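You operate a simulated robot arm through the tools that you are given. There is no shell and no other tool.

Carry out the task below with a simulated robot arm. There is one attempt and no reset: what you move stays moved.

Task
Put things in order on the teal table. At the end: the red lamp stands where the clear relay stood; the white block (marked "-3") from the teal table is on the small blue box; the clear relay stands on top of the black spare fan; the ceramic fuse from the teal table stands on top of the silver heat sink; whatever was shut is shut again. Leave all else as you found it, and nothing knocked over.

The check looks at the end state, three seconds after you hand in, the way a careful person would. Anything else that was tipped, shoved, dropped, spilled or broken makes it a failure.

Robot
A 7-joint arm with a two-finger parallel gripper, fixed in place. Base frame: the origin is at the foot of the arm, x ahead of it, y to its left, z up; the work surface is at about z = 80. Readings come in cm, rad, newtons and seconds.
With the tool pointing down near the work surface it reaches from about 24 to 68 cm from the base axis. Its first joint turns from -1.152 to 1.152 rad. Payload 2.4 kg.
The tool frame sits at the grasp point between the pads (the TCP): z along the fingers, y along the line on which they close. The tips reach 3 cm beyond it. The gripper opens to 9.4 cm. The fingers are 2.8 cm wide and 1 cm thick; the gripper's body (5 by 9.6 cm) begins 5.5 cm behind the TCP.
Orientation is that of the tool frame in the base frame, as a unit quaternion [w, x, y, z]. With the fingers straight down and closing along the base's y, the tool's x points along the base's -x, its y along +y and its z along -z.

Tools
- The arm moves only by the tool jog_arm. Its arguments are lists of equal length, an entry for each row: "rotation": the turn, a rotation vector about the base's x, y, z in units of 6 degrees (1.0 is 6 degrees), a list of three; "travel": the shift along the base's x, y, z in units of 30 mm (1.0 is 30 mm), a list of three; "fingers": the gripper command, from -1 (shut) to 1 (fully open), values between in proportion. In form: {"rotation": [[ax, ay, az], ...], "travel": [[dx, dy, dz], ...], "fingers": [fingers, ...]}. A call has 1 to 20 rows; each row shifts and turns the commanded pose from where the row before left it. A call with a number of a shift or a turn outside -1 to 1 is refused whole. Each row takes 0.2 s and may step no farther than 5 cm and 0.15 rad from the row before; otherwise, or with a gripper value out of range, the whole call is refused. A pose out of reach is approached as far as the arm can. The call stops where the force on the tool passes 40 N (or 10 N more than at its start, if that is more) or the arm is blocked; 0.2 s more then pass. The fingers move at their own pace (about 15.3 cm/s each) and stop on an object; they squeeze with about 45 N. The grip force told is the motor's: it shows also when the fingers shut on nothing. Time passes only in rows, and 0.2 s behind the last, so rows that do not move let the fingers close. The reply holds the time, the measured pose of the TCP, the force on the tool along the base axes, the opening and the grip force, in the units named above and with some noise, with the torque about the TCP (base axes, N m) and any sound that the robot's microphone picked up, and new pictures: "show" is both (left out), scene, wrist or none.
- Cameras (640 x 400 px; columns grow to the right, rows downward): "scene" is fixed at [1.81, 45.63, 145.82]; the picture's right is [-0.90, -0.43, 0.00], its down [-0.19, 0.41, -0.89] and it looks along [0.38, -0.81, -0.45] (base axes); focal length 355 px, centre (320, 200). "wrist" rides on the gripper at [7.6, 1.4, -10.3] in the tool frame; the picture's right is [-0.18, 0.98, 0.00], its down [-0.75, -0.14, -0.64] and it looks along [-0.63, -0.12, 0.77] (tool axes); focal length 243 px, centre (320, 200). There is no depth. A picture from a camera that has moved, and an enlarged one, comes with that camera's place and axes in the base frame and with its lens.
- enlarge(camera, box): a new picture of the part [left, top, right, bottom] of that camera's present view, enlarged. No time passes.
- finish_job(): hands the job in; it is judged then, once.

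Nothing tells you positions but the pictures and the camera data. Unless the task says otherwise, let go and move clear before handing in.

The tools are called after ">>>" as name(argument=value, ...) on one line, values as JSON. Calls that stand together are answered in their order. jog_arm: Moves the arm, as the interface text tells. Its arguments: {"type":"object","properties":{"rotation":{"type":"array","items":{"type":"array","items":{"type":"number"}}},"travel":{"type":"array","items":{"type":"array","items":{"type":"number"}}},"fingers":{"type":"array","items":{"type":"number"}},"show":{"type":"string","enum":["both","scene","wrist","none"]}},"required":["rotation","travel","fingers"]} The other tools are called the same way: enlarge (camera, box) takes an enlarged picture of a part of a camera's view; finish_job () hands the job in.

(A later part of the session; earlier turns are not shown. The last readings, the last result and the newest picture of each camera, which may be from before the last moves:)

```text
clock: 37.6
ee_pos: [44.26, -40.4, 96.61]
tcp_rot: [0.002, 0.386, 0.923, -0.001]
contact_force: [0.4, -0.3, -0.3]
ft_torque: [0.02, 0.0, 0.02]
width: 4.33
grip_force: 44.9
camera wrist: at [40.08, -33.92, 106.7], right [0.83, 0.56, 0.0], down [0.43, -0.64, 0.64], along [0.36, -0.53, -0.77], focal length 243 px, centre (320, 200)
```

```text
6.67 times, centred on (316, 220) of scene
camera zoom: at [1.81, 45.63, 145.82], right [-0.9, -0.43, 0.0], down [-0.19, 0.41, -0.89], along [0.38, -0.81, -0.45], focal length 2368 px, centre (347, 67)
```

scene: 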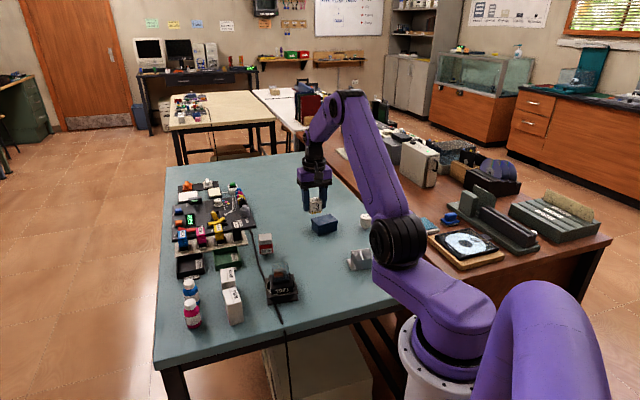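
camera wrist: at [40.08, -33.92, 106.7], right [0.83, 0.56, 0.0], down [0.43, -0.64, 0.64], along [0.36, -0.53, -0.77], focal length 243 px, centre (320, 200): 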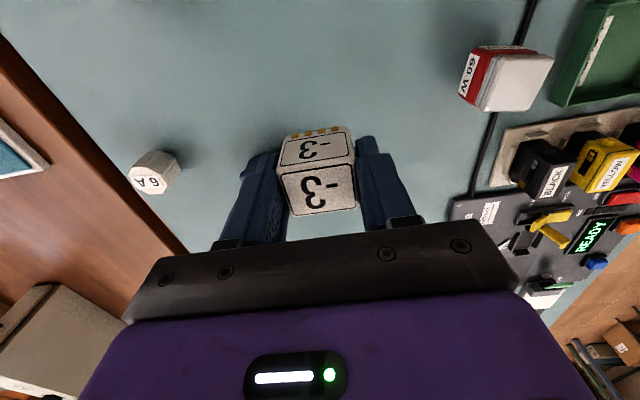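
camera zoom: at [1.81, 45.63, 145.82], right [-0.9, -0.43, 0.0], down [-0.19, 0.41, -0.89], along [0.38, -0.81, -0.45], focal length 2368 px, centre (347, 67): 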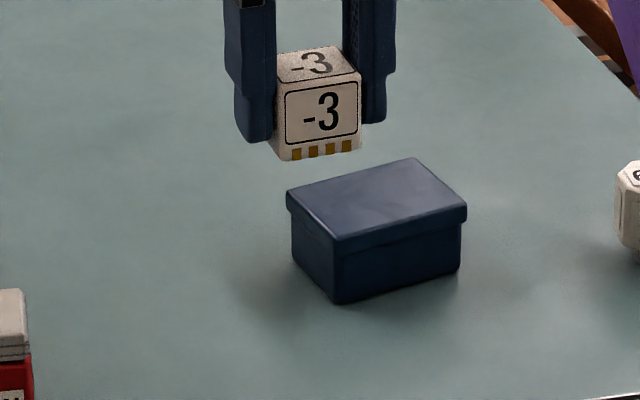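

The box is hidden behind the held block in this view. I'll continue to above the box, keeping high, where it should show above the block in the picture.

>>> jog_arm(rotation=[[0, 0, 0.3], [0, 0, 0.3], [0, 0, 0.3], [0, 0, 0.3], [0, 0, 0]], travel=[[0.1, -0.8, 0.1], [0.1, -0.8, 0.1], [0.1, -0.8, 0.1], [0.1, -0.8, 0.1], [0, 0, 0]], fingers=[-0.6, -0.6, -0.6, -0.6, -0.6])

>>> enlarge(camera="wrist", box=[200, 20, 440, 170])

>>> enlarge(camera="scene", box=[276, 170, 372, 250])

```text
clock: 38.9
ee_pos: [45.11, -50.08, 98.01]
tcp_rot: [0.0, 0.327, 0.945, 0.0]
contact_force: [0.4, 0.7, -1.3]
ft_torque: [0.0, -0.01, 0.01]
width: 4.34
grip_force: 45.0
camera wrist: at [40.19, -44.29, 108.12], right [0.75, 0.66, 0.0], down [0.5, -0.58, 0.64], along [0.42, -0.48, -0.77], focal length 243 px, centre (320, 200)
```

scene: 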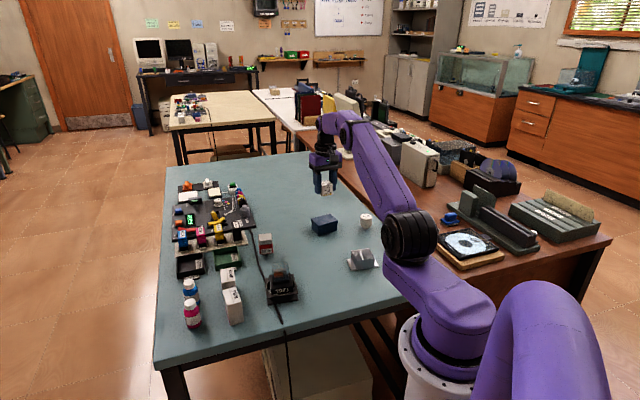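
wrist: 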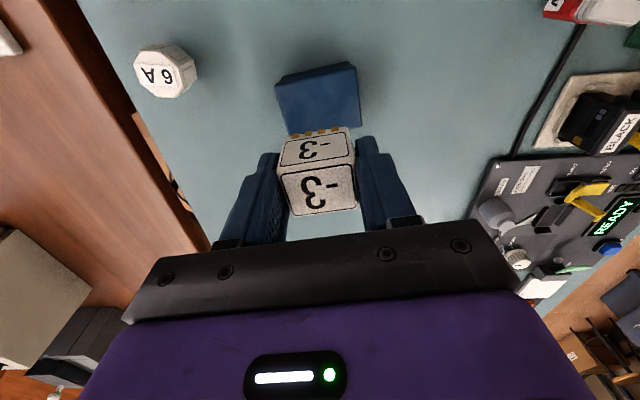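

```text
2.67 times, centred on (320, 95) of wrist
camera zoom: at [40.19, -44.29, 108.12], right [0.75, 0.66, 0.0], down [0.5, -0.58, 0.64], along [0.42, -0.48, -0.77], focal length 647 px, centre (320, 480)
```

zoom: 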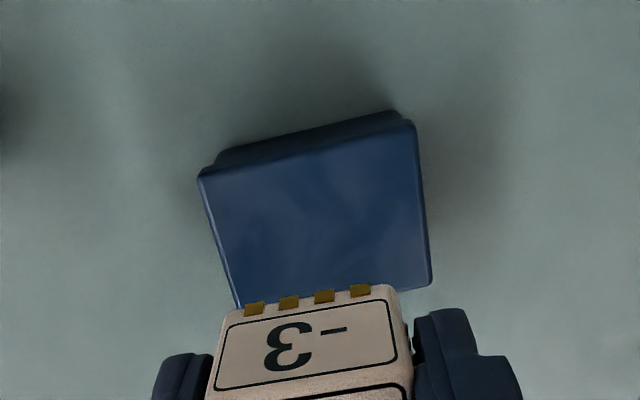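

```text
5.00 times, centred on (324, 210) of scene
camera zoom: at [1.81, 45.63, 145.82], right [-0.9, -0.43, 0.0], down [-0.19, 0.41, -0.89], along [0.38, -0.81, -0.45], focal length 1776 px, centre (300, 150)
```

zoom: 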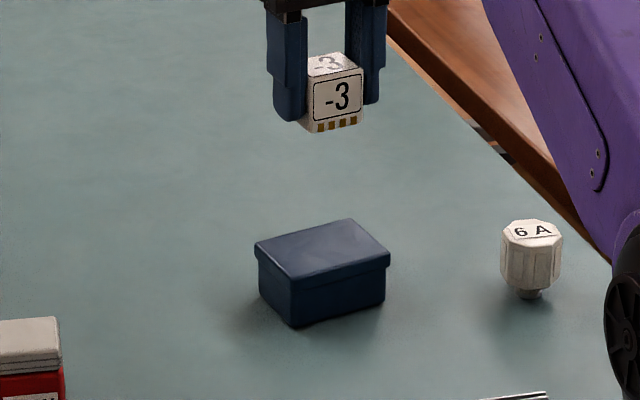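

The box lid is about 7.7 × 5.7 cm, centred near [45.5, -50.5] at about 53°, which matches the block's current heading. I'll shift to centre and lower to a bit above the lid.

>>> jog_arm(rotation=[[0, 0, 0.1], [0, 0, 0], [0, 0, 0], [0, 0, 0], [0, 0, 0]], travel=[[0.1, -0.1, -0.7], [0.03, -0.03, -0.8], [0, 0, -0.8], [0, 0, -0.8], [0, 0, 0]], fingers=[-0.6, -0.6, -0.6, -0.6, -0.6])

>>> enlarge(camera="wrist", box=[200, 50, 440, 200])

>>> enlarge(camera="scene", box=[284, 190, 364, 250])

```text
clock: 40.0
ee_pos: [45.72, -50.83, 88.21]
tcp_rot: [0.0, 0.323, 0.946, 0.0]
contact_force: [-0.1, 0.5, -1.2]
ft_torque: [0.0, 0.0, -0.02]
width: 4.33
grip_force: 45.0
camera wrist: at [40.62, -44.92, 98.43], right [0.75, 0.66, 0.0], down [0.51, -0.57, 0.64], along [0.43, -0.48, -0.77], focal length 243 px, centre (320, 200)
```

scene: 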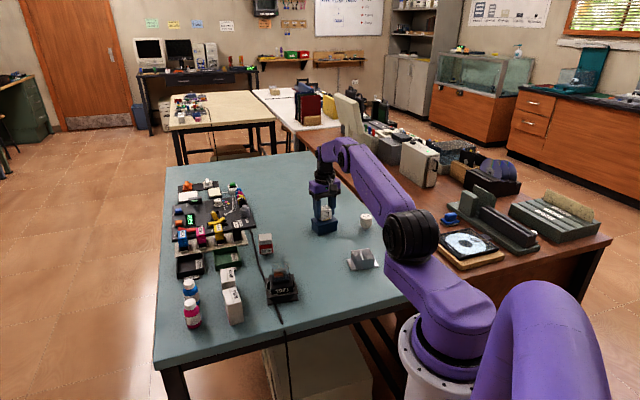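
wrist: 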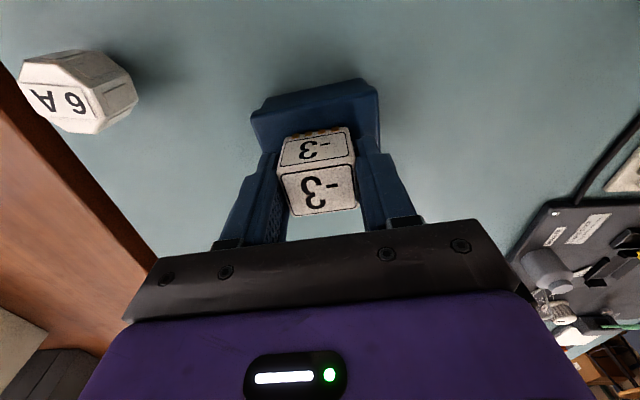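

```text
2.67 times, centred on (320, 125) of wrist
camera zoom: at [40.62, -44.92, 98.43], right [0.75, 0.66, 0.0], down [0.51, -0.57, 0.64], along [0.43, -0.48, -0.77], focal length 647 px, centre (320, 400)
```

zoom: 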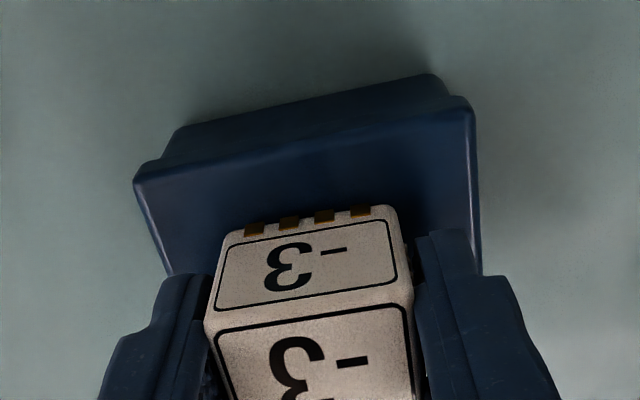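

```text
6.67 times, centred on (324, 220) of scene
camera zoom: at [1.81, 45.63, 145.82], right [-0.9, -0.43, 0.0], down [-0.19, 0.41, -0.89], along [0.38, -0.81, -0.45], focal length 2368 px, centre (293, 67)
```

zoom: 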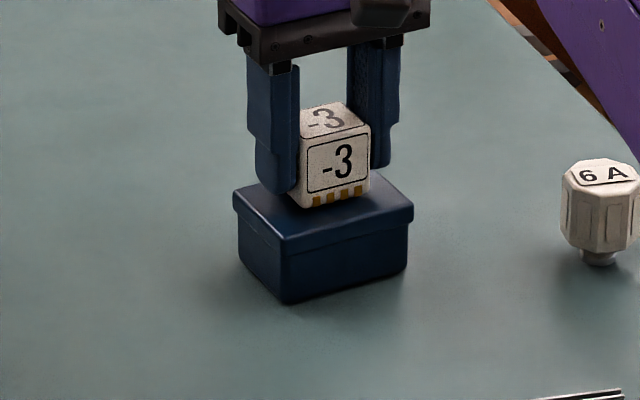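

The block is centred over the lid. I'll lower in fine steps until contact.

>>> jog_arm(rotation=[[0, 0, 0], [0, 0, 0], [0, 0, 0], [0, 0, 0], [0, 0, 0], [0, 0, 0]], travel=[[0, 0, -0.06], [0, 0, -0.05], [0, 0, -0.04], [0, 0, -0.04], [0, 0, -0.03], [0, 0, 0]], fingers=[-0.6, -0.6, -0.6, -0.6, -0.6, -0.6], show="none")

>>> enlarge(camera="scene", box=[284, 190, 364, 250])

```text
clock: 41.5
ee_pos: [45.75, -50.56, 88.01]
tcp_rot: [0.002, 0.323, 0.946, -0.002]
contact_force: [-0.4, 0.1, 17.5]
ft_torque: [0.13, 0.07, 0.0]
width: 4.31
grip_force: 45.4
```

```text
6.67 times, centred on (324, 220) of scene
camera zoom: at [1.78, 45.66, 145.81], right [-0.9, -0.43, 0.0], down [-0.19, 0.41, -0.89], along [0.38, -0.81, -0.45], focal length 2368 px, centre (293, 67)
```

zoom: 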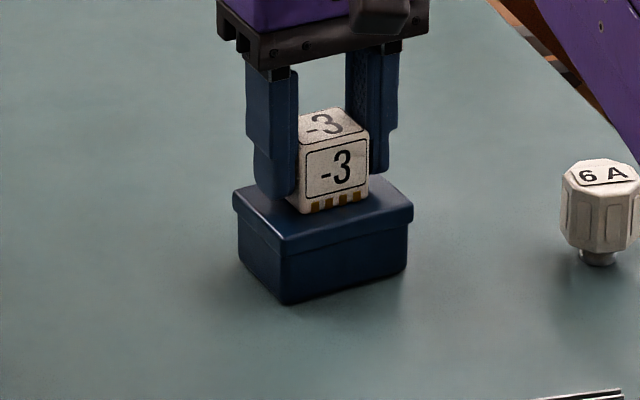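

The block is resting on the lid (17 N). I'll ease off slightly, open and rise.

>>> jog_arm(rotation=[[0, 0, 0], [0, 0, 0], [0, 0, 0], [0, 0, 0], [0, 0, 0], [0, 0, 0], [0, 0, 0], [0, 0, 0], [0, 0, 0]], travel=[[0, 0, 0.04], [0, 0, 0.01], [0, 0, 0], [0, 0, 0], [0, 0, 0], [0, 0, 0.2], [0, 0, 0.6], [0, 0, 1], [0, 0, 1]], fingers=[-0.6, -0.08, 0.0, 0.3, 0.3, 0.3, 0.3, 0.3, 0.3])

>>> enlarge(camera="scene", box=[284, 190, 364, 250])

>>> enlarge(camera="wrist", box=[200, 20, 440, 170])

>>> enlarge(camera="wrist", box=[0, 0, 240, 150])

```text
clock: 43.5
ee_pos: [45.88, -50.43, 96.47]
tcp_rot: [0.0, 0.323, 0.946, 0.0]
contact_force: [1.2, -0.2, -0.1]
ft_torque: [0.01, -0.02, 0.03]
width: 6.13
grip_force: 0.0
camera wrist: at [40.74, -44.72, 106.68], right [0.75, 0.66, 0.0], down [0.51, -0.57, 0.64], along [0.43, -0.48, -0.77], focal length 243 px, centre (320, 200)
```

scene: 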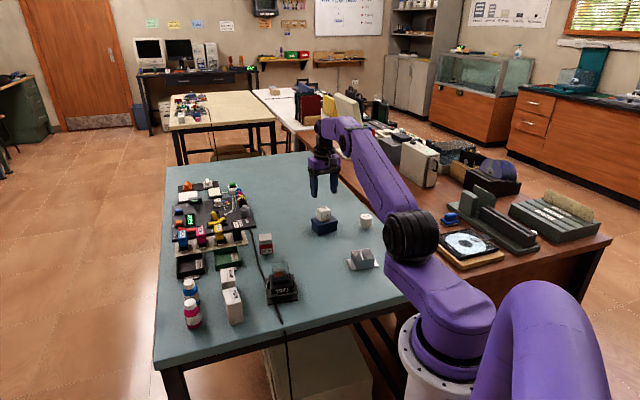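
wrist: 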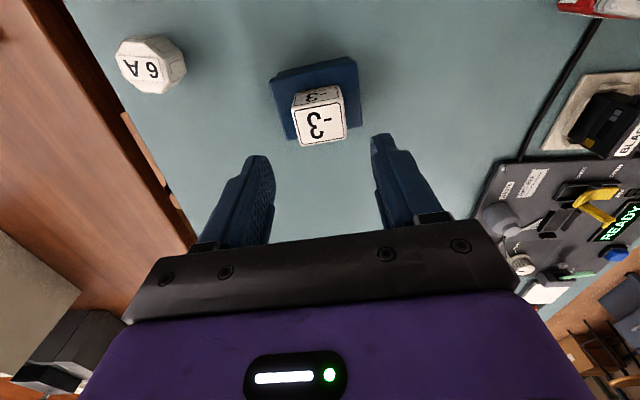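

```text
6.67 times, centred on (324, 220) of scene
camera zoom: at [1.8, 45.63, 145.82], right [-0.9, -0.43, 0.0], down [-0.19, 0.41, -0.89], along [0.38, -0.81, -0.45], focal length 2368 px, centre (293, 67)
```

zoom: 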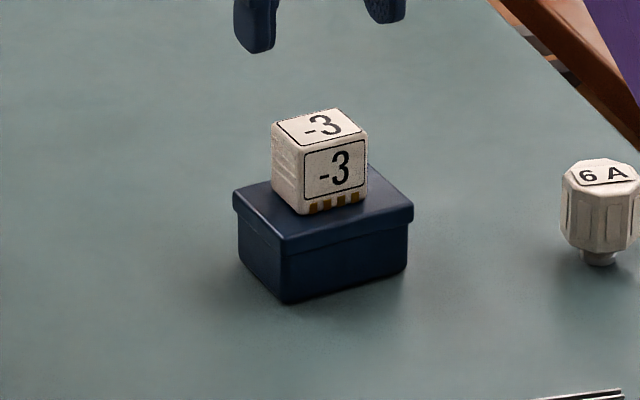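

```text
2.67 times, centred on (320, 95) of wrist
camera zoom: at [40.74, -44.72, 106.68], right [0.75, 0.66, 0.0], down [0.51, -0.57, 0.64], along [0.43, -0.48, -0.77], focal length 647 px, centre (320, 480)
```

zoom: 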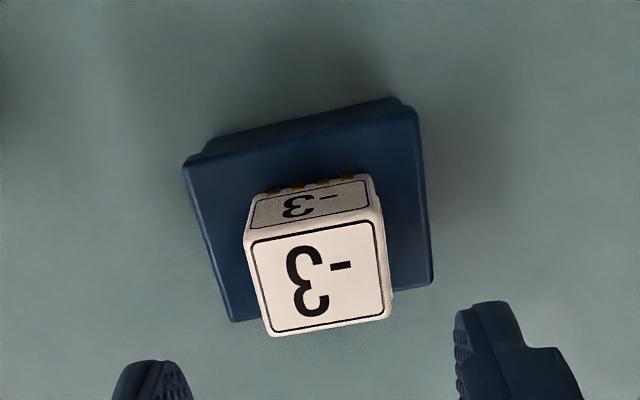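

```text
2.67 times, centred on (120, 75) of wrist
camera zoom: at [40.74, -44.72, 106.68], right [0.75, 0.66, 0.0], down [0.51, -0.57, 0.64], along [0.43, -0.48, -0.77], focal length 647 px, centre (853, 533)
```

zoom: 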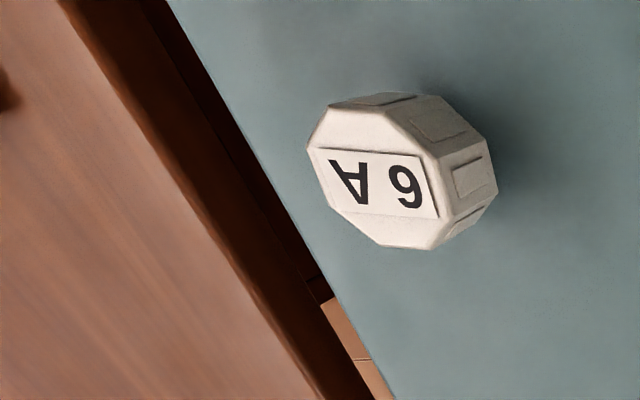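

The "-3" block sits squarely on the closed blue box. Next is the 6 A fuse, an eight-sided body on a narrow stub near [32.8, -57.3]. I'll move above it.

>>> jog_arm(rotation=[[0, 0, 0], [0, 0, 0], [0, 0, 0], [0, 0, 0], [0, 0, 0], [0, 0, 0]], travel=[[-0.87, -0.46, 0.2], [-0.87, -0.46, 0.2], [-0.87, -0.46, 0.2], [-0.87, -0.46, 0.2], [-0.87, -0.46, 0.1], [0, 0, 0]], fingers=[0.5, 0.5, 0.5, 0.5, 0.5, 0.5])

>>> enlarge(camera="wrist", box=[200, 20, 440, 170])

>>> enlarge(camera="scene", box=[330, 190, 410, 280])

```text
clock: 44.9
ee_pos: [32.75, -57.43, 99.25]
tcp_rot: [0.001, 0.323, 0.947, -0.001]
contact_force: [0.6, 1.1, 0.2]
ft_torque: [-0.01, 0.05, 0.02]
width: 7.05
grip_force: 0.0
camera wrist: at [27.62, -51.71, 109.4], right [0.75, 0.67, 0.0], down [0.51, -0.57, 0.64], along [0.43, -0.48, -0.77], focal length 243 px, centre (320, 200)
```

scene: 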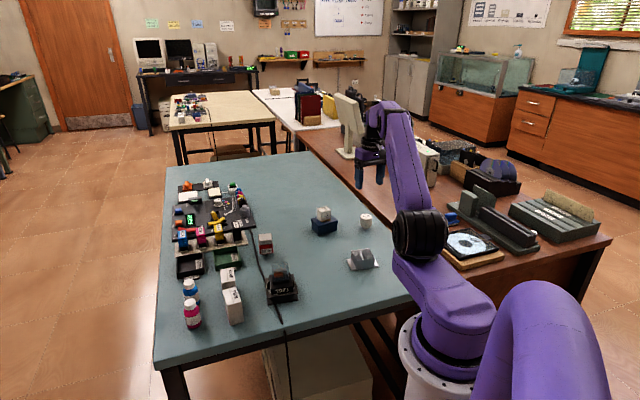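
wrist: 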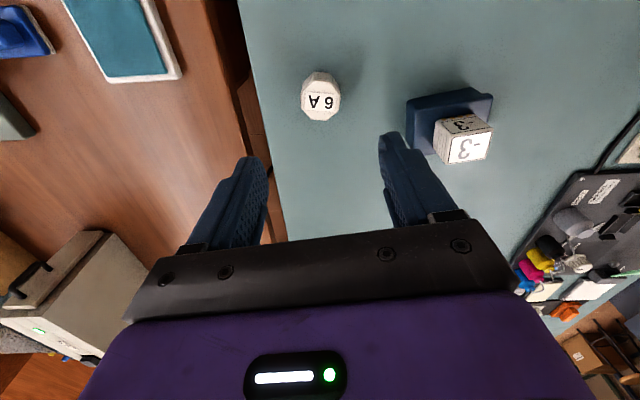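

```text
2.67 times, centred on (320, 95) of wrist
camera zoom: at [27.62, -51.71, 109.4], right [0.75, 0.67, 0.0], down [0.51, -0.57, 0.64], along [0.43, -0.48, -0.77], focal length 647 px, centre (320, 480)
```

zoom: 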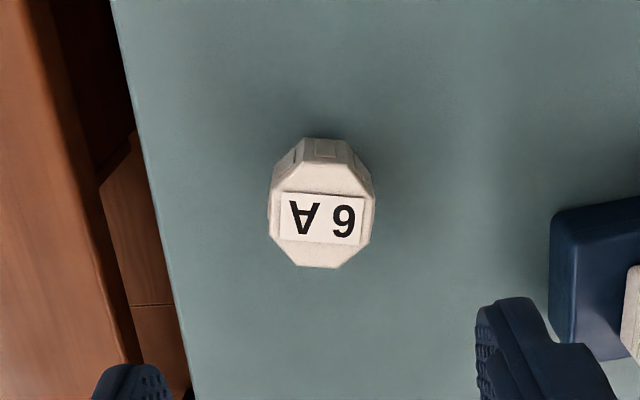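

```text
4.44 times, centred on (370, 235) of scene
camera zoom: at [1.81, 45.63, 145.82], right [-0.9, -0.43, 0.0], down [-0.19, 0.41, -0.89], along [0.38, -0.81, -0.45], focal length 1578 px, centre (98, 44)
```

zoom: 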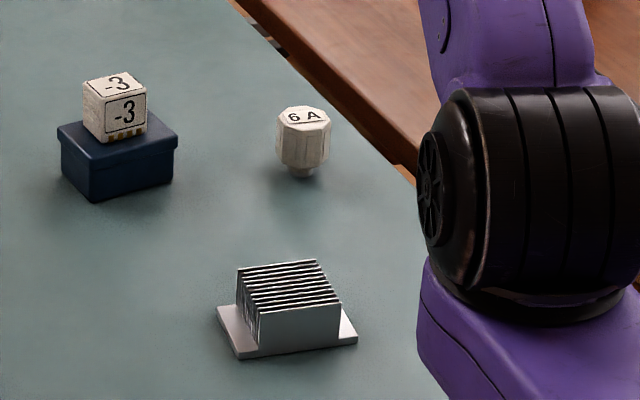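

The fuse's body is about 4 cm across with flats facing about 38°, centred near [32.9, -57.55] and with its top around z ≈ 84.7. I'll turn to match the flats and descend part way.

>>> jog_arm(rotation=[[0, 0, -0.6], [0, 0, -0.6], [0, 0, -0.6], [0, 0, -0.6], [0, 0, 0]], travel=[[0.02, -0.02, -0.8], [0.01, -0.01, -0.8], [0, 0, -0.8], [0, 0, -0.8], [0, 0, 0]], fingers=[0.5, 0.5, 0.5, 0.5, 0.5])

>>> enlarge(camera="wrist", box=[200, 60, 440, 210])

>>> enlarge(camera="scene", box=[326, 190, 406, 250])

```text
clock: 46.0
ee_pos: [32.84, -57.36, 89.47]
tcp_rot: [0.0, 0.44, 0.898, 0.0]
contact_force: [0.6, 0.3, -0.6]
ft_torque: [-0.05, -0.01, 0.06]
width: 7.05
grip_force: 0.1
camera wrist: at [29.34, -50.46, 99.66], right [0.89, 0.46, 0.0], down [0.35, -0.68, 0.64], along [0.29, -0.57, -0.77], focal length 243 px, centre (320, 200)
```

scene: 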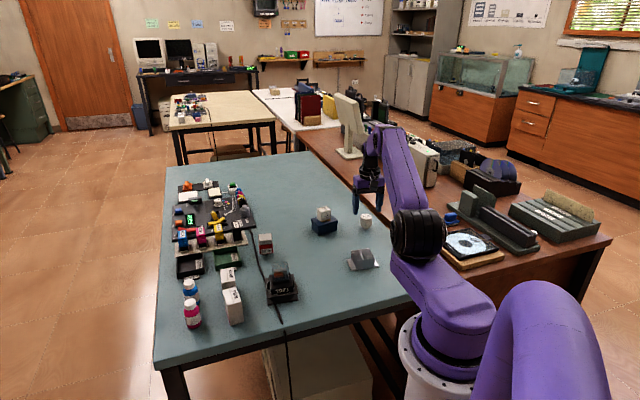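
wrist: 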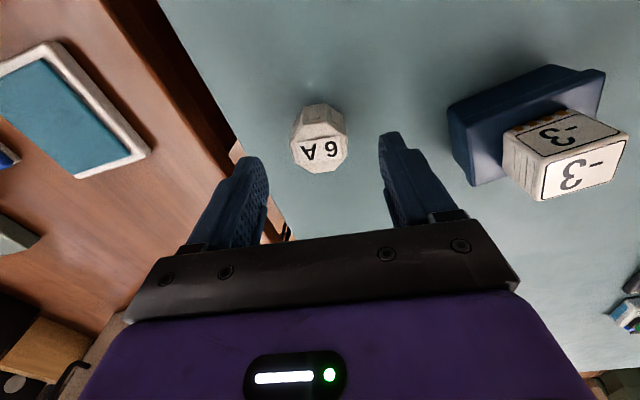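

```text
2.67 times, centred on (320, 135) of wrist
camera zoom: at [29.34, -50.46, 99.66], right [0.89, 0.46, 0.0], down [0.35, -0.68, 0.64], along [0.29, -0.57, -0.77], focal length 647 px, centre (320, 373)
```

zoom: 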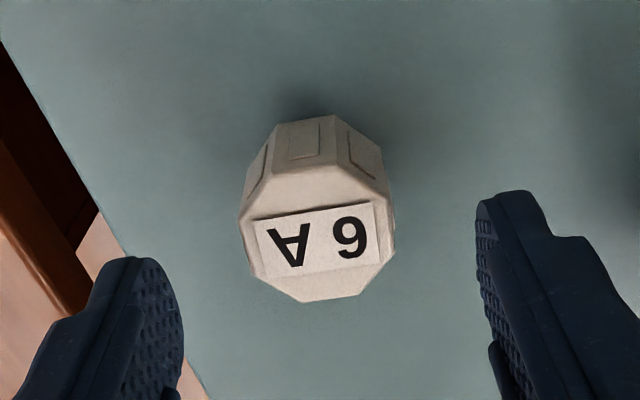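

```text
6.67 times, centred on (366, 220) of scene
camera zoom: at [1.81, 45.63, 145.82], right [-0.9, -0.43, 0.0], down [-0.19, 0.41, -0.89], along [0.38, -0.81, -0.45], focal length 2368 px, centre (13, 67)
```

zoom: 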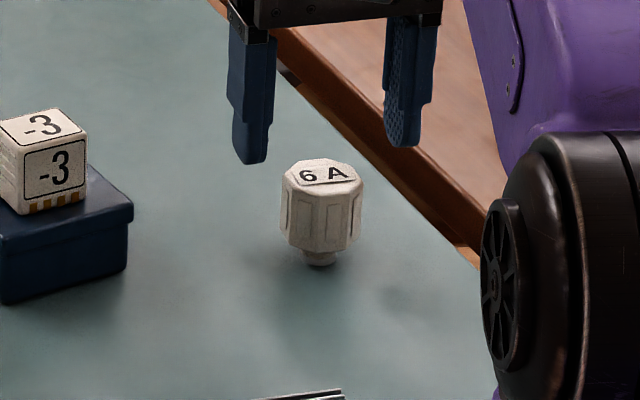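

Aligned and centred within 0.25 cm. I'll go down to grasp height around the fuse body.

>>> jog_arm(rotation=[[0, 0, 0], [0, 0, 0], [0, 0, 0], [0, 0, 0], [0, 0, 0]], travel=[[0.03, -0.06, -0.3], [0, 0, -0.6], [0, 0, -0.5], [0, 0, -0.45], [0, 0, 0]], fingers=[0.5, 0.5, 0.5, 0.5, 0.5])

>>> enlarge(camera="wrist", box=[200, 80, 440, 230])

>>> enlarge(camera="scene", box=[326, 190, 406, 250])

```text
clock: 47.2
ee_pos: [32.85, -57.57, 83.74]
tcp_rot: [0.001, 0.439, 0.899, -0.001]
contact_force: [0.0, 0.7, -1.1]
ft_torque: [-0.01, -0.02, -0.01]
width: 7.06
grip_force: 0.0
camera wrist: at [29.42, -50.81, 93.92], right [0.89, 0.46, 0.0], down [0.35, -0.68, 0.64], along [0.29, -0.57, -0.77], focal length 243 px, centre (320, 200)
```

scene: 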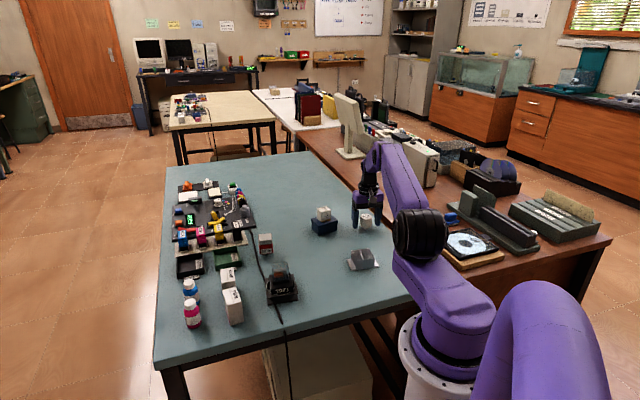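
wrist: 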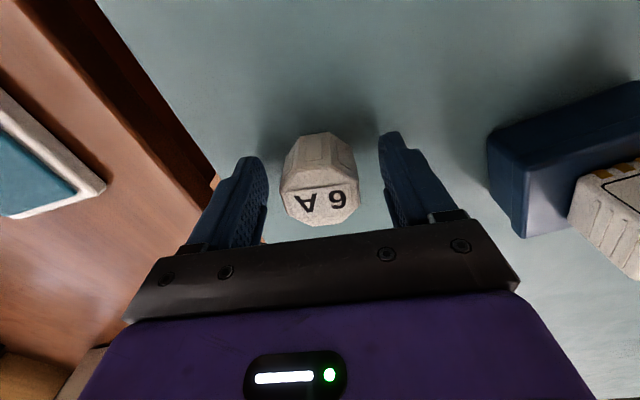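

```text
2.67 times, centred on (320, 155) of wrist
camera zoom: at [29.42, -50.81, 93.92], right [0.89, 0.46, 0.0], down [0.35, -0.68, 0.64], along [0.29, -0.57, -0.77], focal length 647 px, centre (320, 320)
```

zoom: 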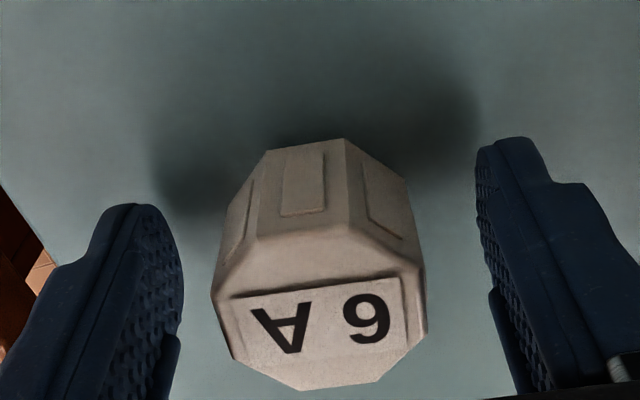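

```text
6.67 times, centred on (366, 220) of scene
camera zoom: at [1.81, 45.63, 145.82], right [-0.9, -0.43, 0.0], down [-0.19, 0.41, -0.89], along [0.38, -0.81, -0.45], focal length 2368 px, centre (13, 67)
```

zoom: 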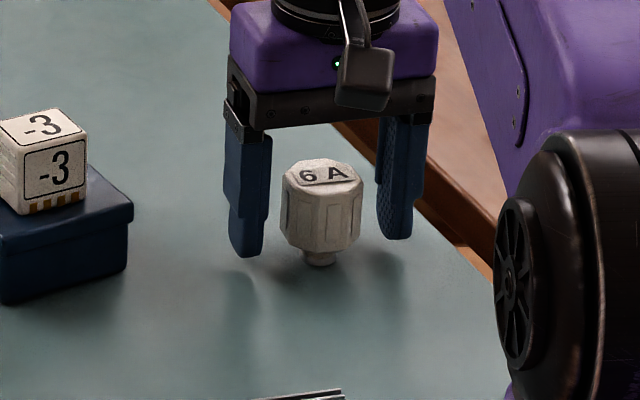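

The fuse is centred between the fingers. I'll close on it gently.

>>> jog_arm(rotation=[[0, 0, 0], [0, 0, 0], [0, 0, 0], [0, 0, 0]], travel=[[0, 0, 0.02], [0, 0, 0], [0, 0, 0], [0, 0, 0]], fingers=[0.1, -0.1, -0.6, -0.6])

>>> enlarge(camera="scene", box=[326, 190, 406, 250])

>>> enlarge(camera="scene", box=[336, 235, 392, 280])

```text
clock: 48.2
ee_pos: [32.91, -57.7, 83.94]
tcp_rot: [0.001, 0.439, 0.898, -0.001]
contact_force: [0.0, -0.7, -0.4]
ft_torque: [0.02, -0.03, 0.02]
width: 3.81
grip_force: 44.7
camera wrist: at [29.42, -50.79, 94.04], right [0.89, 0.46, 0.0], down [0.35, -0.68, 0.64], along [0.29, -0.57, -0.77], focal length 243 px, centre (320, 200)
```

scene: 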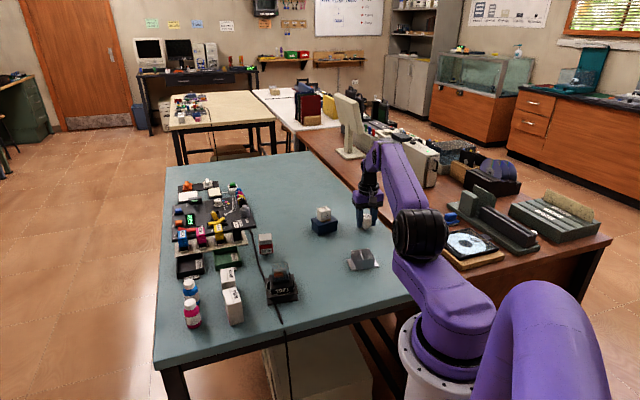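
wrist: 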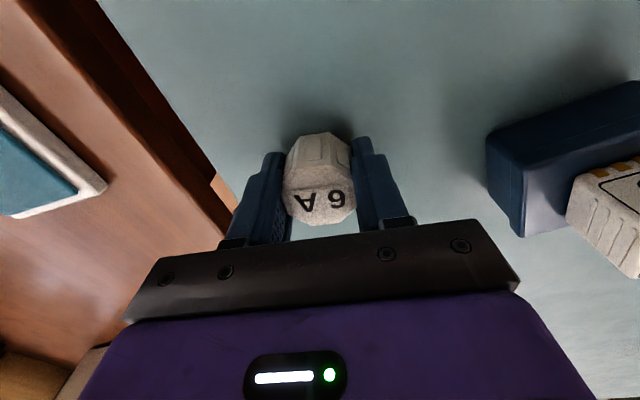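

```text
6.67 times, centred on (366, 220) of scene
camera zoom: at [1.81, 45.63, 145.82], right [-0.9, -0.43, 0.0], down [-0.19, 0.41, -0.89], along [0.38, -0.81, -0.45], focal length 2368 px, centre (13, 67)
```

zoom: 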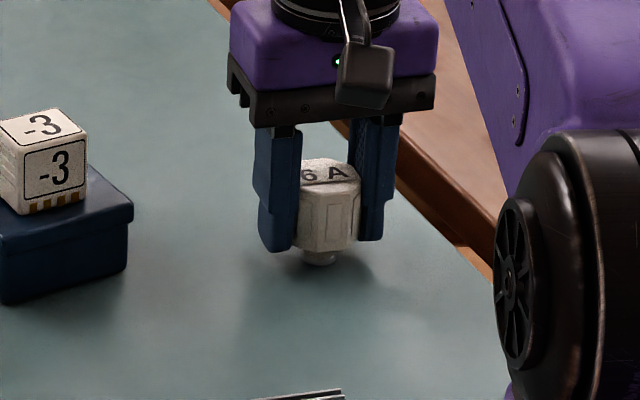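

```text
8.89 times, centred on (364, 258) of scene
camera zoom: at [1.81, 45.63, 145.82], right [-0.9, -0.43, 0.0], down [-0.19, 0.41, -0.89], along [0.38, -0.81, -0.45], focal length 3157 px, centre (-71, -311)
```

zoom: 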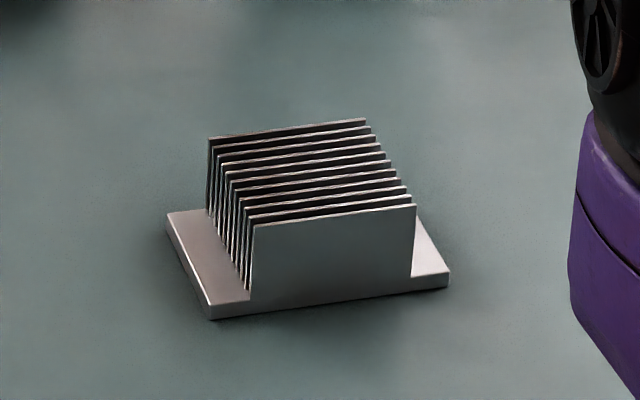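

The fuse is held (3.8 cm). I'll lift it straight up and carry it to above the heat sink near [27.3, -38.4].

>>> jog_arm(rotation=[[0, 0, 0], [0, 0, 0], [0, 0, 0], [0, 0, 0], [0, 0, 0], [0, 0, 0], [0, 0, 0], [0, 0, 0], [0, 0, 0], [0, 0, 0], [0, 0, 0], [0, 0, 0], [0, 0, 0], [0, 0, 0]], travel=[[0, 0, 0.2], [0, 0, 0.6], [0, 0, 1], [0, 0, 1], [0, 0, 1], [0, 0, 0.6], [-0.27, 0.92, 0], [-0.27, 0.92, 0], [-0.27, 0.92, 0], [-0.27, 0.92, 0], [-0.27, 0.92, 0], [-0.27, 0.92, 0], [-0.27, 0.92, 0], [0, 0, 0]], fingers=[-0.6, -0.6, -0.6, -0.6, -0.6, -0.6, -0.6, -0.6, -0.6, -0.6, -0.6, -0.6, -0.6, -0.6])

>>> enlarge(camera="wrist", box=[200, 20, 440, 170])

>>> enlarge(camera="scene", box=[310, 200, 406, 280])

```text
clock: 51.2
ee_pos: [27.14, -38.38, 97.3]
tcp_rot: [0.001, 0.438, 0.899, 0.0]
contact_force: [0.3, 0.4, 0.6]
ft_torque: [0.03, 0.01, 0.01]
width: 3.85
grip_force: 44.7
camera wrist: at [23.67, -31.46, 107.43], right [0.89, 0.46, 0.0], down [0.35, -0.68, 0.64], along [0.29, -0.57, -0.77], focal length 243 px, centre (320, 200)
```

scene: 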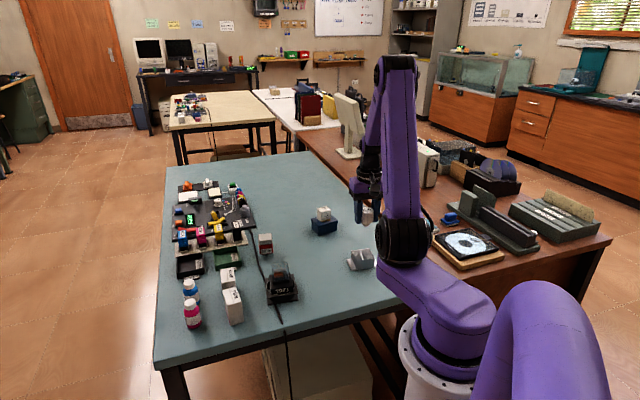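
wrist: 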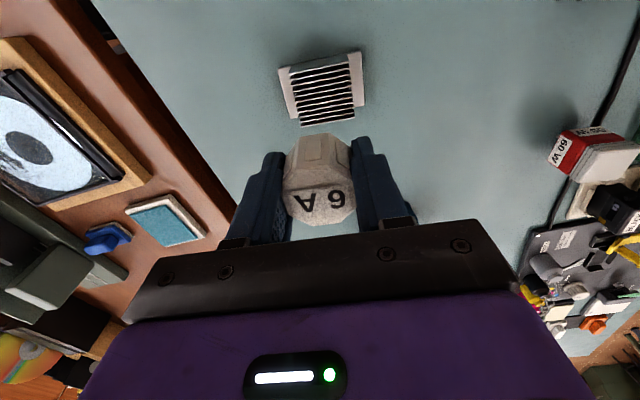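

```text
2.67 times, centred on (320, 95) of wrist
camera zoom: at [23.67, -31.46, 107.43], right [0.89, 0.46, 0.0], down [0.35, -0.68, 0.64], along [0.29, -0.57, -0.77], focal length 647 px, centre (320, 480)
```

zoom: 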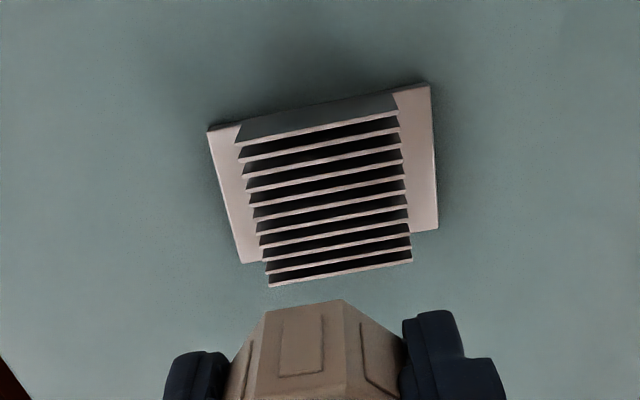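

```text
5.00 times, centred on (358, 240) of scene
camera zoom: at [1.8, 45.63, 145.82], right [-0.9, -0.43, 0.0], down [-0.19, 0.41, -0.89], along [0.38, -0.81, -0.45], focal length 1776 px, centre (130, 0)
```

zoom: 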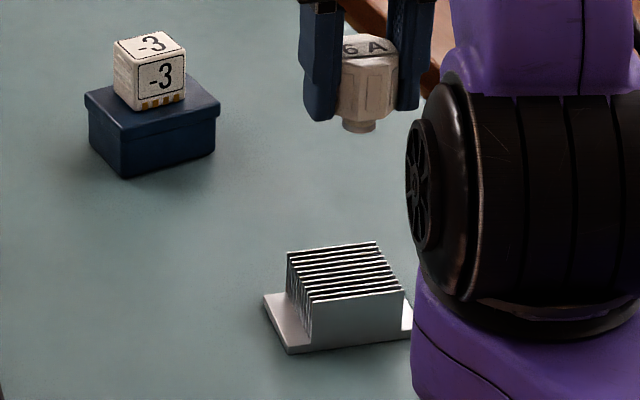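

The heat sink's fin top is about 5.5 × 5 cm, centred near [27.27, -37.83], with fins at 38.6° in line with the fuse. I'll centre and lower to about 1.5 cm above.

>>> jog_arm(rotation=[[0, 0, 0], [0, 0, 0], [0, 0, 0], [0, 0, 0]], travel=[[0.04, 0.17, -0.9], [0, 0, -0.9], [0, 0, -0.9], [0, 0, 0]], fingers=[-0.6, -0.6, -0.6, -0.6])

>>> enlarge(camera="wrist", box=[200, 50, 440, 200])

>>> enlarge(camera="scene", box=[326, 220, 406, 280])

```text
clock: 52.2
ee_pos: [27.38, -37.59, 89.0]
tcp_rot: [0.001, 0.439, 0.899, 0.0]
contact_force: [-0.3, -0.1, -0.4]
ft_torque: [0.03, 0.03, 0.01]
width: 3.8
grip_force: 45.5
camera wrist: at [23.83, -30.78, 99.23], right [0.89, 0.46, 0.0], down [0.35, -0.68, 0.64], along [0.3, -0.57, -0.77], focal length 243 px, centre (320, 200)
```

scene: 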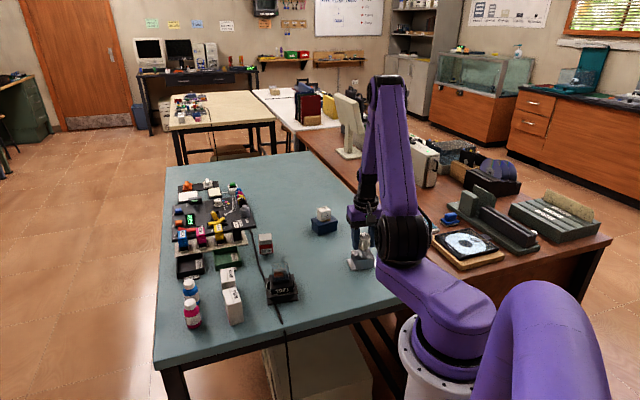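
wrist: 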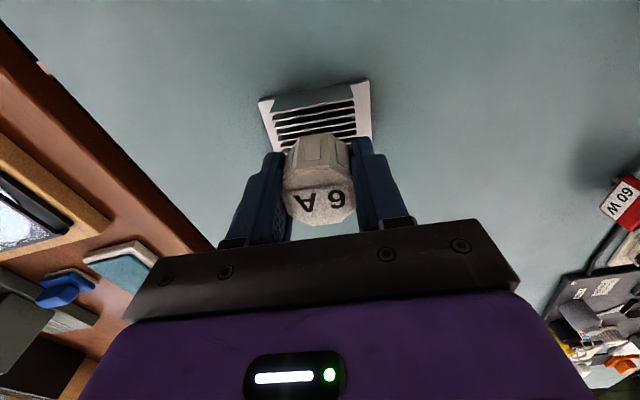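

```text
2.67 times, centred on (320, 125) of wrist
camera zoom: at [23.83, -30.78, 99.23], right [0.89, 0.46, 0.0], down [0.35, -0.68, 0.64], along [0.3, -0.57, -0.77], focal length 647 px, centre (320, 400)
```

zoom: 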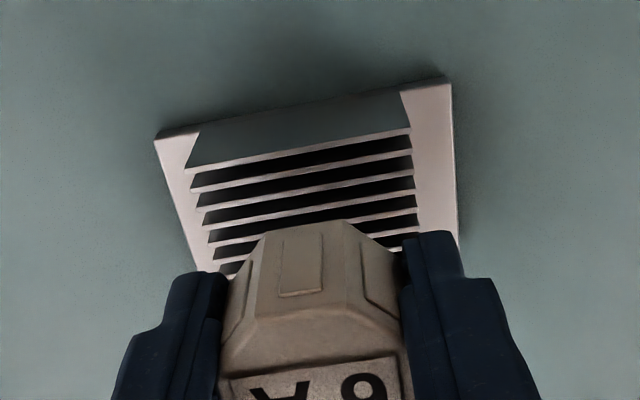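

```text
6.67 times, centred on (366, 250) of scene
camera zoom: at [1.81, 45.63, 145.82], right [-0.9, -0.43, 0.0], down [-0.19, 0.41, -0.89], along [0.38, -0.81, -0.45], focal length 2368 px, centre (13, -133)
```

zoom: 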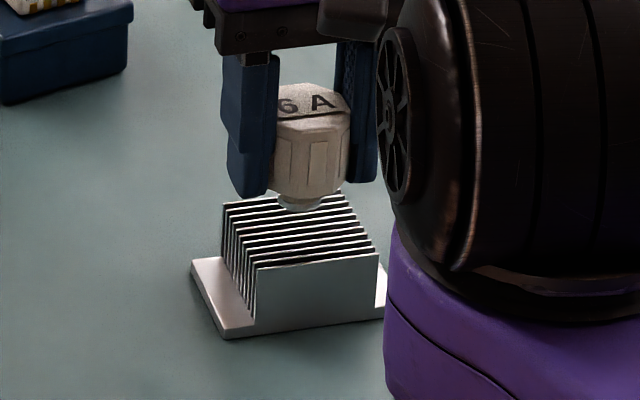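

The fuse is centred over the fins. I'll lower in fine steps until contact.

>>> jog_arm(rotation=[[0, 0, 0], [0, 0, 0], [0, 0, 0], [0, 0, 0], [0, 0, 0], [0, 0, 0]], travel=[[0, -0.02, -0.1], [0, 0, -0.1], [0, 0, -0.08], [0, 0, -0.05], [0, 0, -0.04], [0, 0, 0]], fingers=[-0.6, -0.6, -0.6, -0.6, -0.6, -0.6], show="none")

>>> enlarge(camera="scene", box=[326, 220, 406, 280])

```text
clock: 53.6
ee_pos: [27.45, -37.73, 87.94]
tcp_rot: [0.0, 0.439, 0.898, 0.0]
contact_force: [0.3, 0.0, -0.7]
ft_torque: [0.0, 0.0, -0.01]
width: 3.82
grip_force: 45.1
```

```text
6.67 times, centred on (366, 250) of scene
camera zoom: at [1.81, 45.63, 145.82], right [-0.9, -0.43, 0.0], down [-0.19, 0.41, -0.89], along [0.38, -0.81, -0.45], focal length 2368 px, centre (13, -133)
```

zoom: 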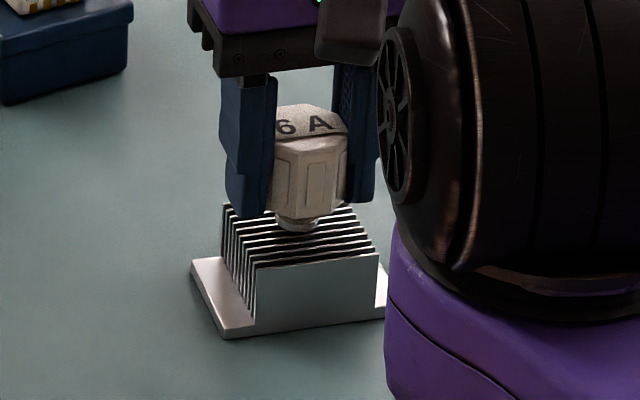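

>>> jog_arm(rotation=[[0, 0, 0], [0, 0, 0], [0, 0, 0], [0, 0, 0], [0, 0, 0]], travel=[[0, 0, -0.035], [0, 0, -0.035], [0, 0, -0.03], [0, 0, -0.03], [0, 0, 0]], fingers=[-0.6, -0.6, -0.6, -0.6, -0.6], show="none")

>>> enlarge(camera="scene", box=[326, 220, 406, 280])

```text
clock: 54.9
ee_pos: [27.3, -37.79, 87.67]
tcp_rot: [0.001, 0.44, 0.898, 0.0]
contact_force: [0.1, -0.2, -1.2]
ft_torque: [0.01, 0.02, 0.03]
width: 3.83
grip_force: 44.7
```

```text
6.67 times, centred on (366, 250) of scene
camera zoom: at [1.81, 45.63, 145.82], right [-0.9, -0.43, 0.0], down [-0.19, 0.41, -0.89], along [0.38, -0.81, -0.45], focal length 2368 px, centre (13, -133)
```

zoom: 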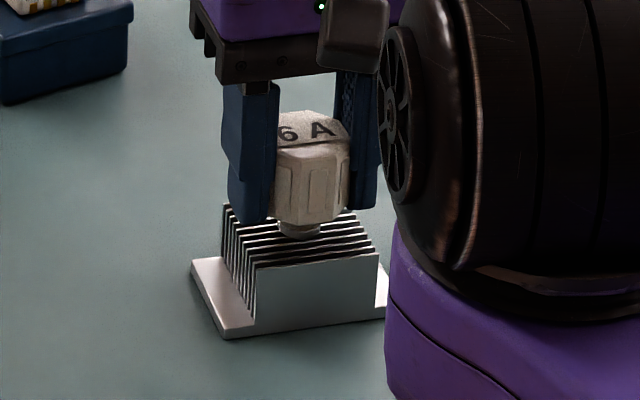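

No contact yet. I'll continue gently.

>>> jog_arm(rotation=[[0, 0, 0], [0, 0, 0], [0, 0, 0], [0, 0, 0]], travel=[[0, 0, -0.03], [0, 0, -0.03], [0, 0, -0.03], [0, 0, 0]], fingers=[-0.6, -0.6, -0.6, -0.6], show="none")

>>> enlarge(camera="scene", box=[342, 230, 390, 270])

```text
clock: 55.9
ee_pos: [27.3, -37.83, 87.33]
tcp_rot: [0.001, 0.439, 0.899, 0.0]
contact_force: [-4.5, 7.4, 30.7]
ft_torque: [0.23, 0.2, 0.0]
width: 3.82
grip_force: 45.0
```

```text
10.00 times, centred on (366, 250) of scene
camera zoom: at [1.77, 45.69, 145.8], right [-0.9, -0.43, 0.0], down [-0.19, 0.41, -0.89], along [0.38, -0.81, -0.45], focal length 3552 px, centre (-140, -300)
```

zoom: 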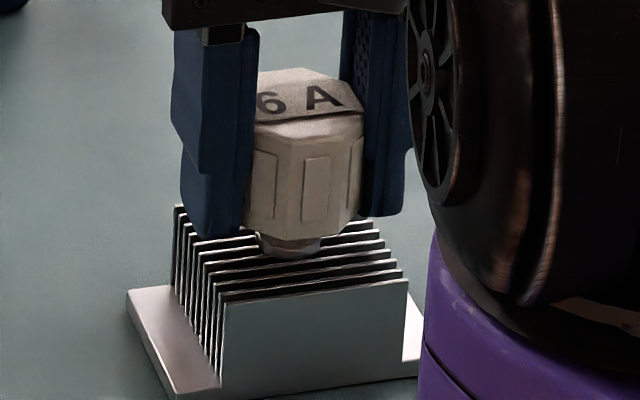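

Contact with 30 N on the fins. I'll ease off most of that pressure and check before releasing.

>>> jog_arm(rotation=[[0, 0, 0], [0, 0, 0], [0, 0, 0]], travel=[[0, 0, 0.03], [0, 0, 0.02], [0, 0, 0]], fingers=[-0.6, -0.6, -0.6], show="none")

```text
clock: 56.6
ee_pos: [27.18, -37.92, 87.5]
tcp_rot: [0.001, 0.439, 0.898, -0.001]
contact_force: [-1.1, 5.4, 19.9]
ft_torque: [0.16, 0.08, 0.0]
width: 3.83
grip_force: 44.7
```

>>> jog_arm(rotation=[[0, 0, 0], [0, 0, 0], [0, 0, 0]], travel=[[0, 0, 0.025], [0, 0, 0.01], [0, 0, 0]], fingers=[-0.6, -0.6, -0.6], show="none")

>>> enlarge(camera="scene", box=[342, 230, 390, 270])

>>> enlarge(camera="wrist", box=[200, 60, 440, 240])

```text
clock: 57.5
ee_pos: [27.35, -38.03, 87.6]
tcp_rot: [0.0, 0.439, 0.898, -0.001]
contact_force: [0.3, -0.1, -0.1]
ft_torque: [0.0, 0.0, -0.04]
width: 3.81
grip_force: 45.1
```

```text
10.00 times, centred on (366, 250) of scene
camera zoom: at [1.81, 45.63, 145.82], right [-0.9, -0.43, 0.0], down [-0.19, 0.41, -0.89], along [0.38, -0.81, -0.45], focal length 3552 px, centre (-140, -300)
```

zoom: 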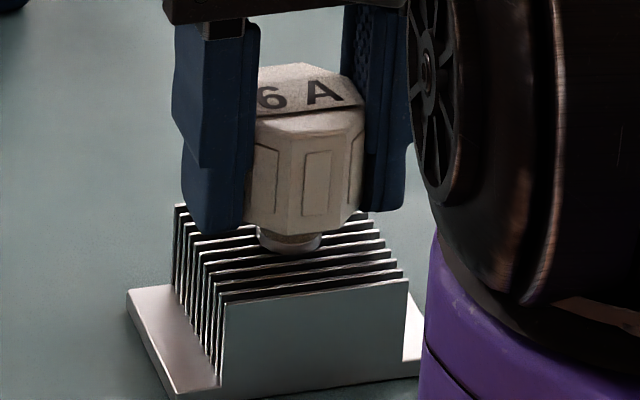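

```text
2.22 times, centred on (320, 150) of wrist
camera zoom: at [23.85, -31.1, 97.71], right [0.89, 0.46, 0.0], down [0.35, -0.68, 0.64], along [0.29, -0.57, -0.77], focal length 539 px, centre (320, 311)
```

zoom: 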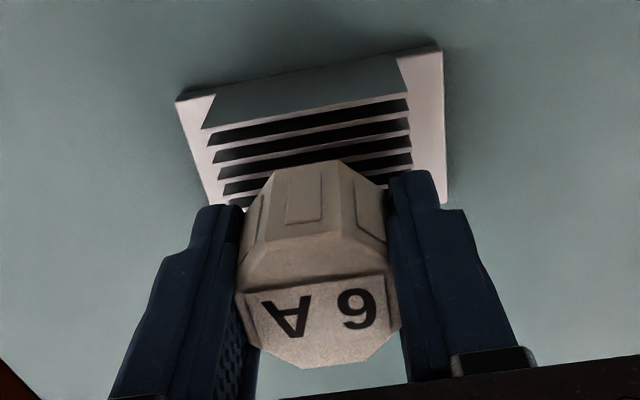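

It's just at the point of lift-off. I'll set it back down a hair for light contact.

>>> jog_arm(rotation=[[0, 0, 0], [0, 0, 0]], travel=[[0, 0, -0.02], [0, 0, 0]], fingers=[-0.6, -0.6], show="none")

```text
clock: 58.0
ee_pos: [27.4, -38.03, 87.49]
tcp_rot: [0.001, 0.439, 0.898, -0.001]
contact_force: [0.9, -0.4, -0.3]
ft_torque: [-0.02, 0.02, -0.02]
width: 3.81
grip_force: 44.9
```

>>> jog_arm(rotation=[[0, 0, 0], [0, 0, 0]], travel=[[0, 0, -0.015], [0, 0, 0]], fingers=[-0.6, -0.6], show="none")

```text
clock: 58.6
ee_pos: [27.36, -38.01, 87.5]
tcp_rot: [0.0, 0.439, 0.899, -0.001]
contact_force: [-0.8, 1.2, 2.3]
ft_torque: [0.06, -0.01, 0.0]
width: 3.8
grip_force: 44.2
```

Light contact now, about 2 N. I'll open gradually, then rise straight up.

>>> jog_arm(rotation=[[0, 0, 0], [0, 0, 0], [0, 0, 0], [0, 0, 0], [0, 0, 0], [0, 0, 0]], travel=[[0, 0, 0], [0, 0, 0], [0, 0, 0], [0, 0, 0], [0, 0, 0], [0, 0, 0]], fingers=[-0.15, -0.1, 0.0, 0.1, 0.2, 0.2], show="wrist")

>>> enlarge(camera="scene", box=[342, 230, 390, 270])

```text
clock: 60.0
ee_pos: [27.34, -37.97, 87.49]
tcp_rot: [0.002, 0.44, 0.898, 0.0]
contact_force: [0.2, -0.2, -0.4]
ft_torque: [-0.01, -0.01, -0.02]
width: 5.64
grip_force: 0.1
camera wrist: at [23.86, -31.11, 97.62], right [0.89, 0.46, 0.0], down [0.35, -0.68, 0.64], along [0.29, -0.57, -0.77], focal length 243 px, centre (320, 200)
```

wrist: 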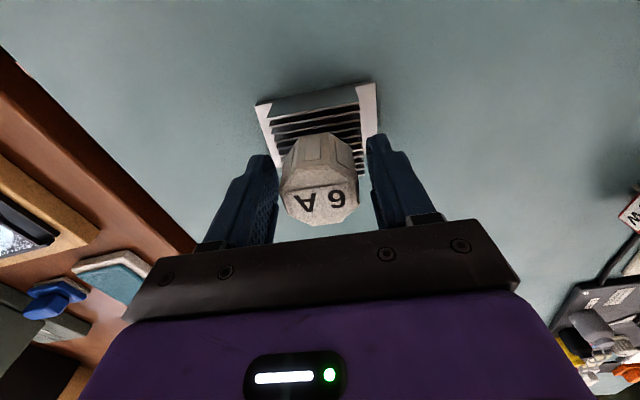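

```text
10.00 times, centred on (366, 250) of scene
camera zoom: at [1.81, 45.63, 145.82], right [-0.9, -0.43, 0.0], down [-0.19, 0.41, -0.89], along [0.38, -0.81, -0.45], focal length 3552 px, centre (-140, -300)
```

zoom: 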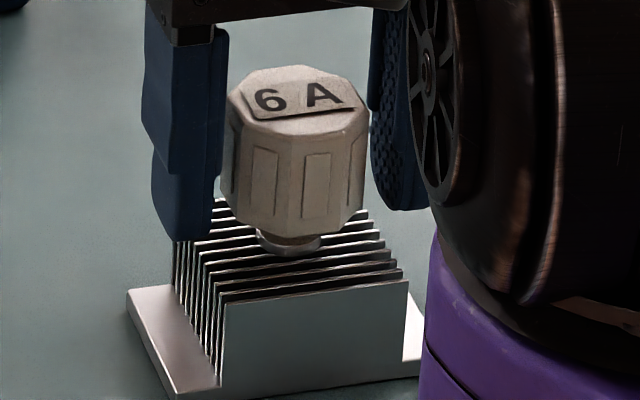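

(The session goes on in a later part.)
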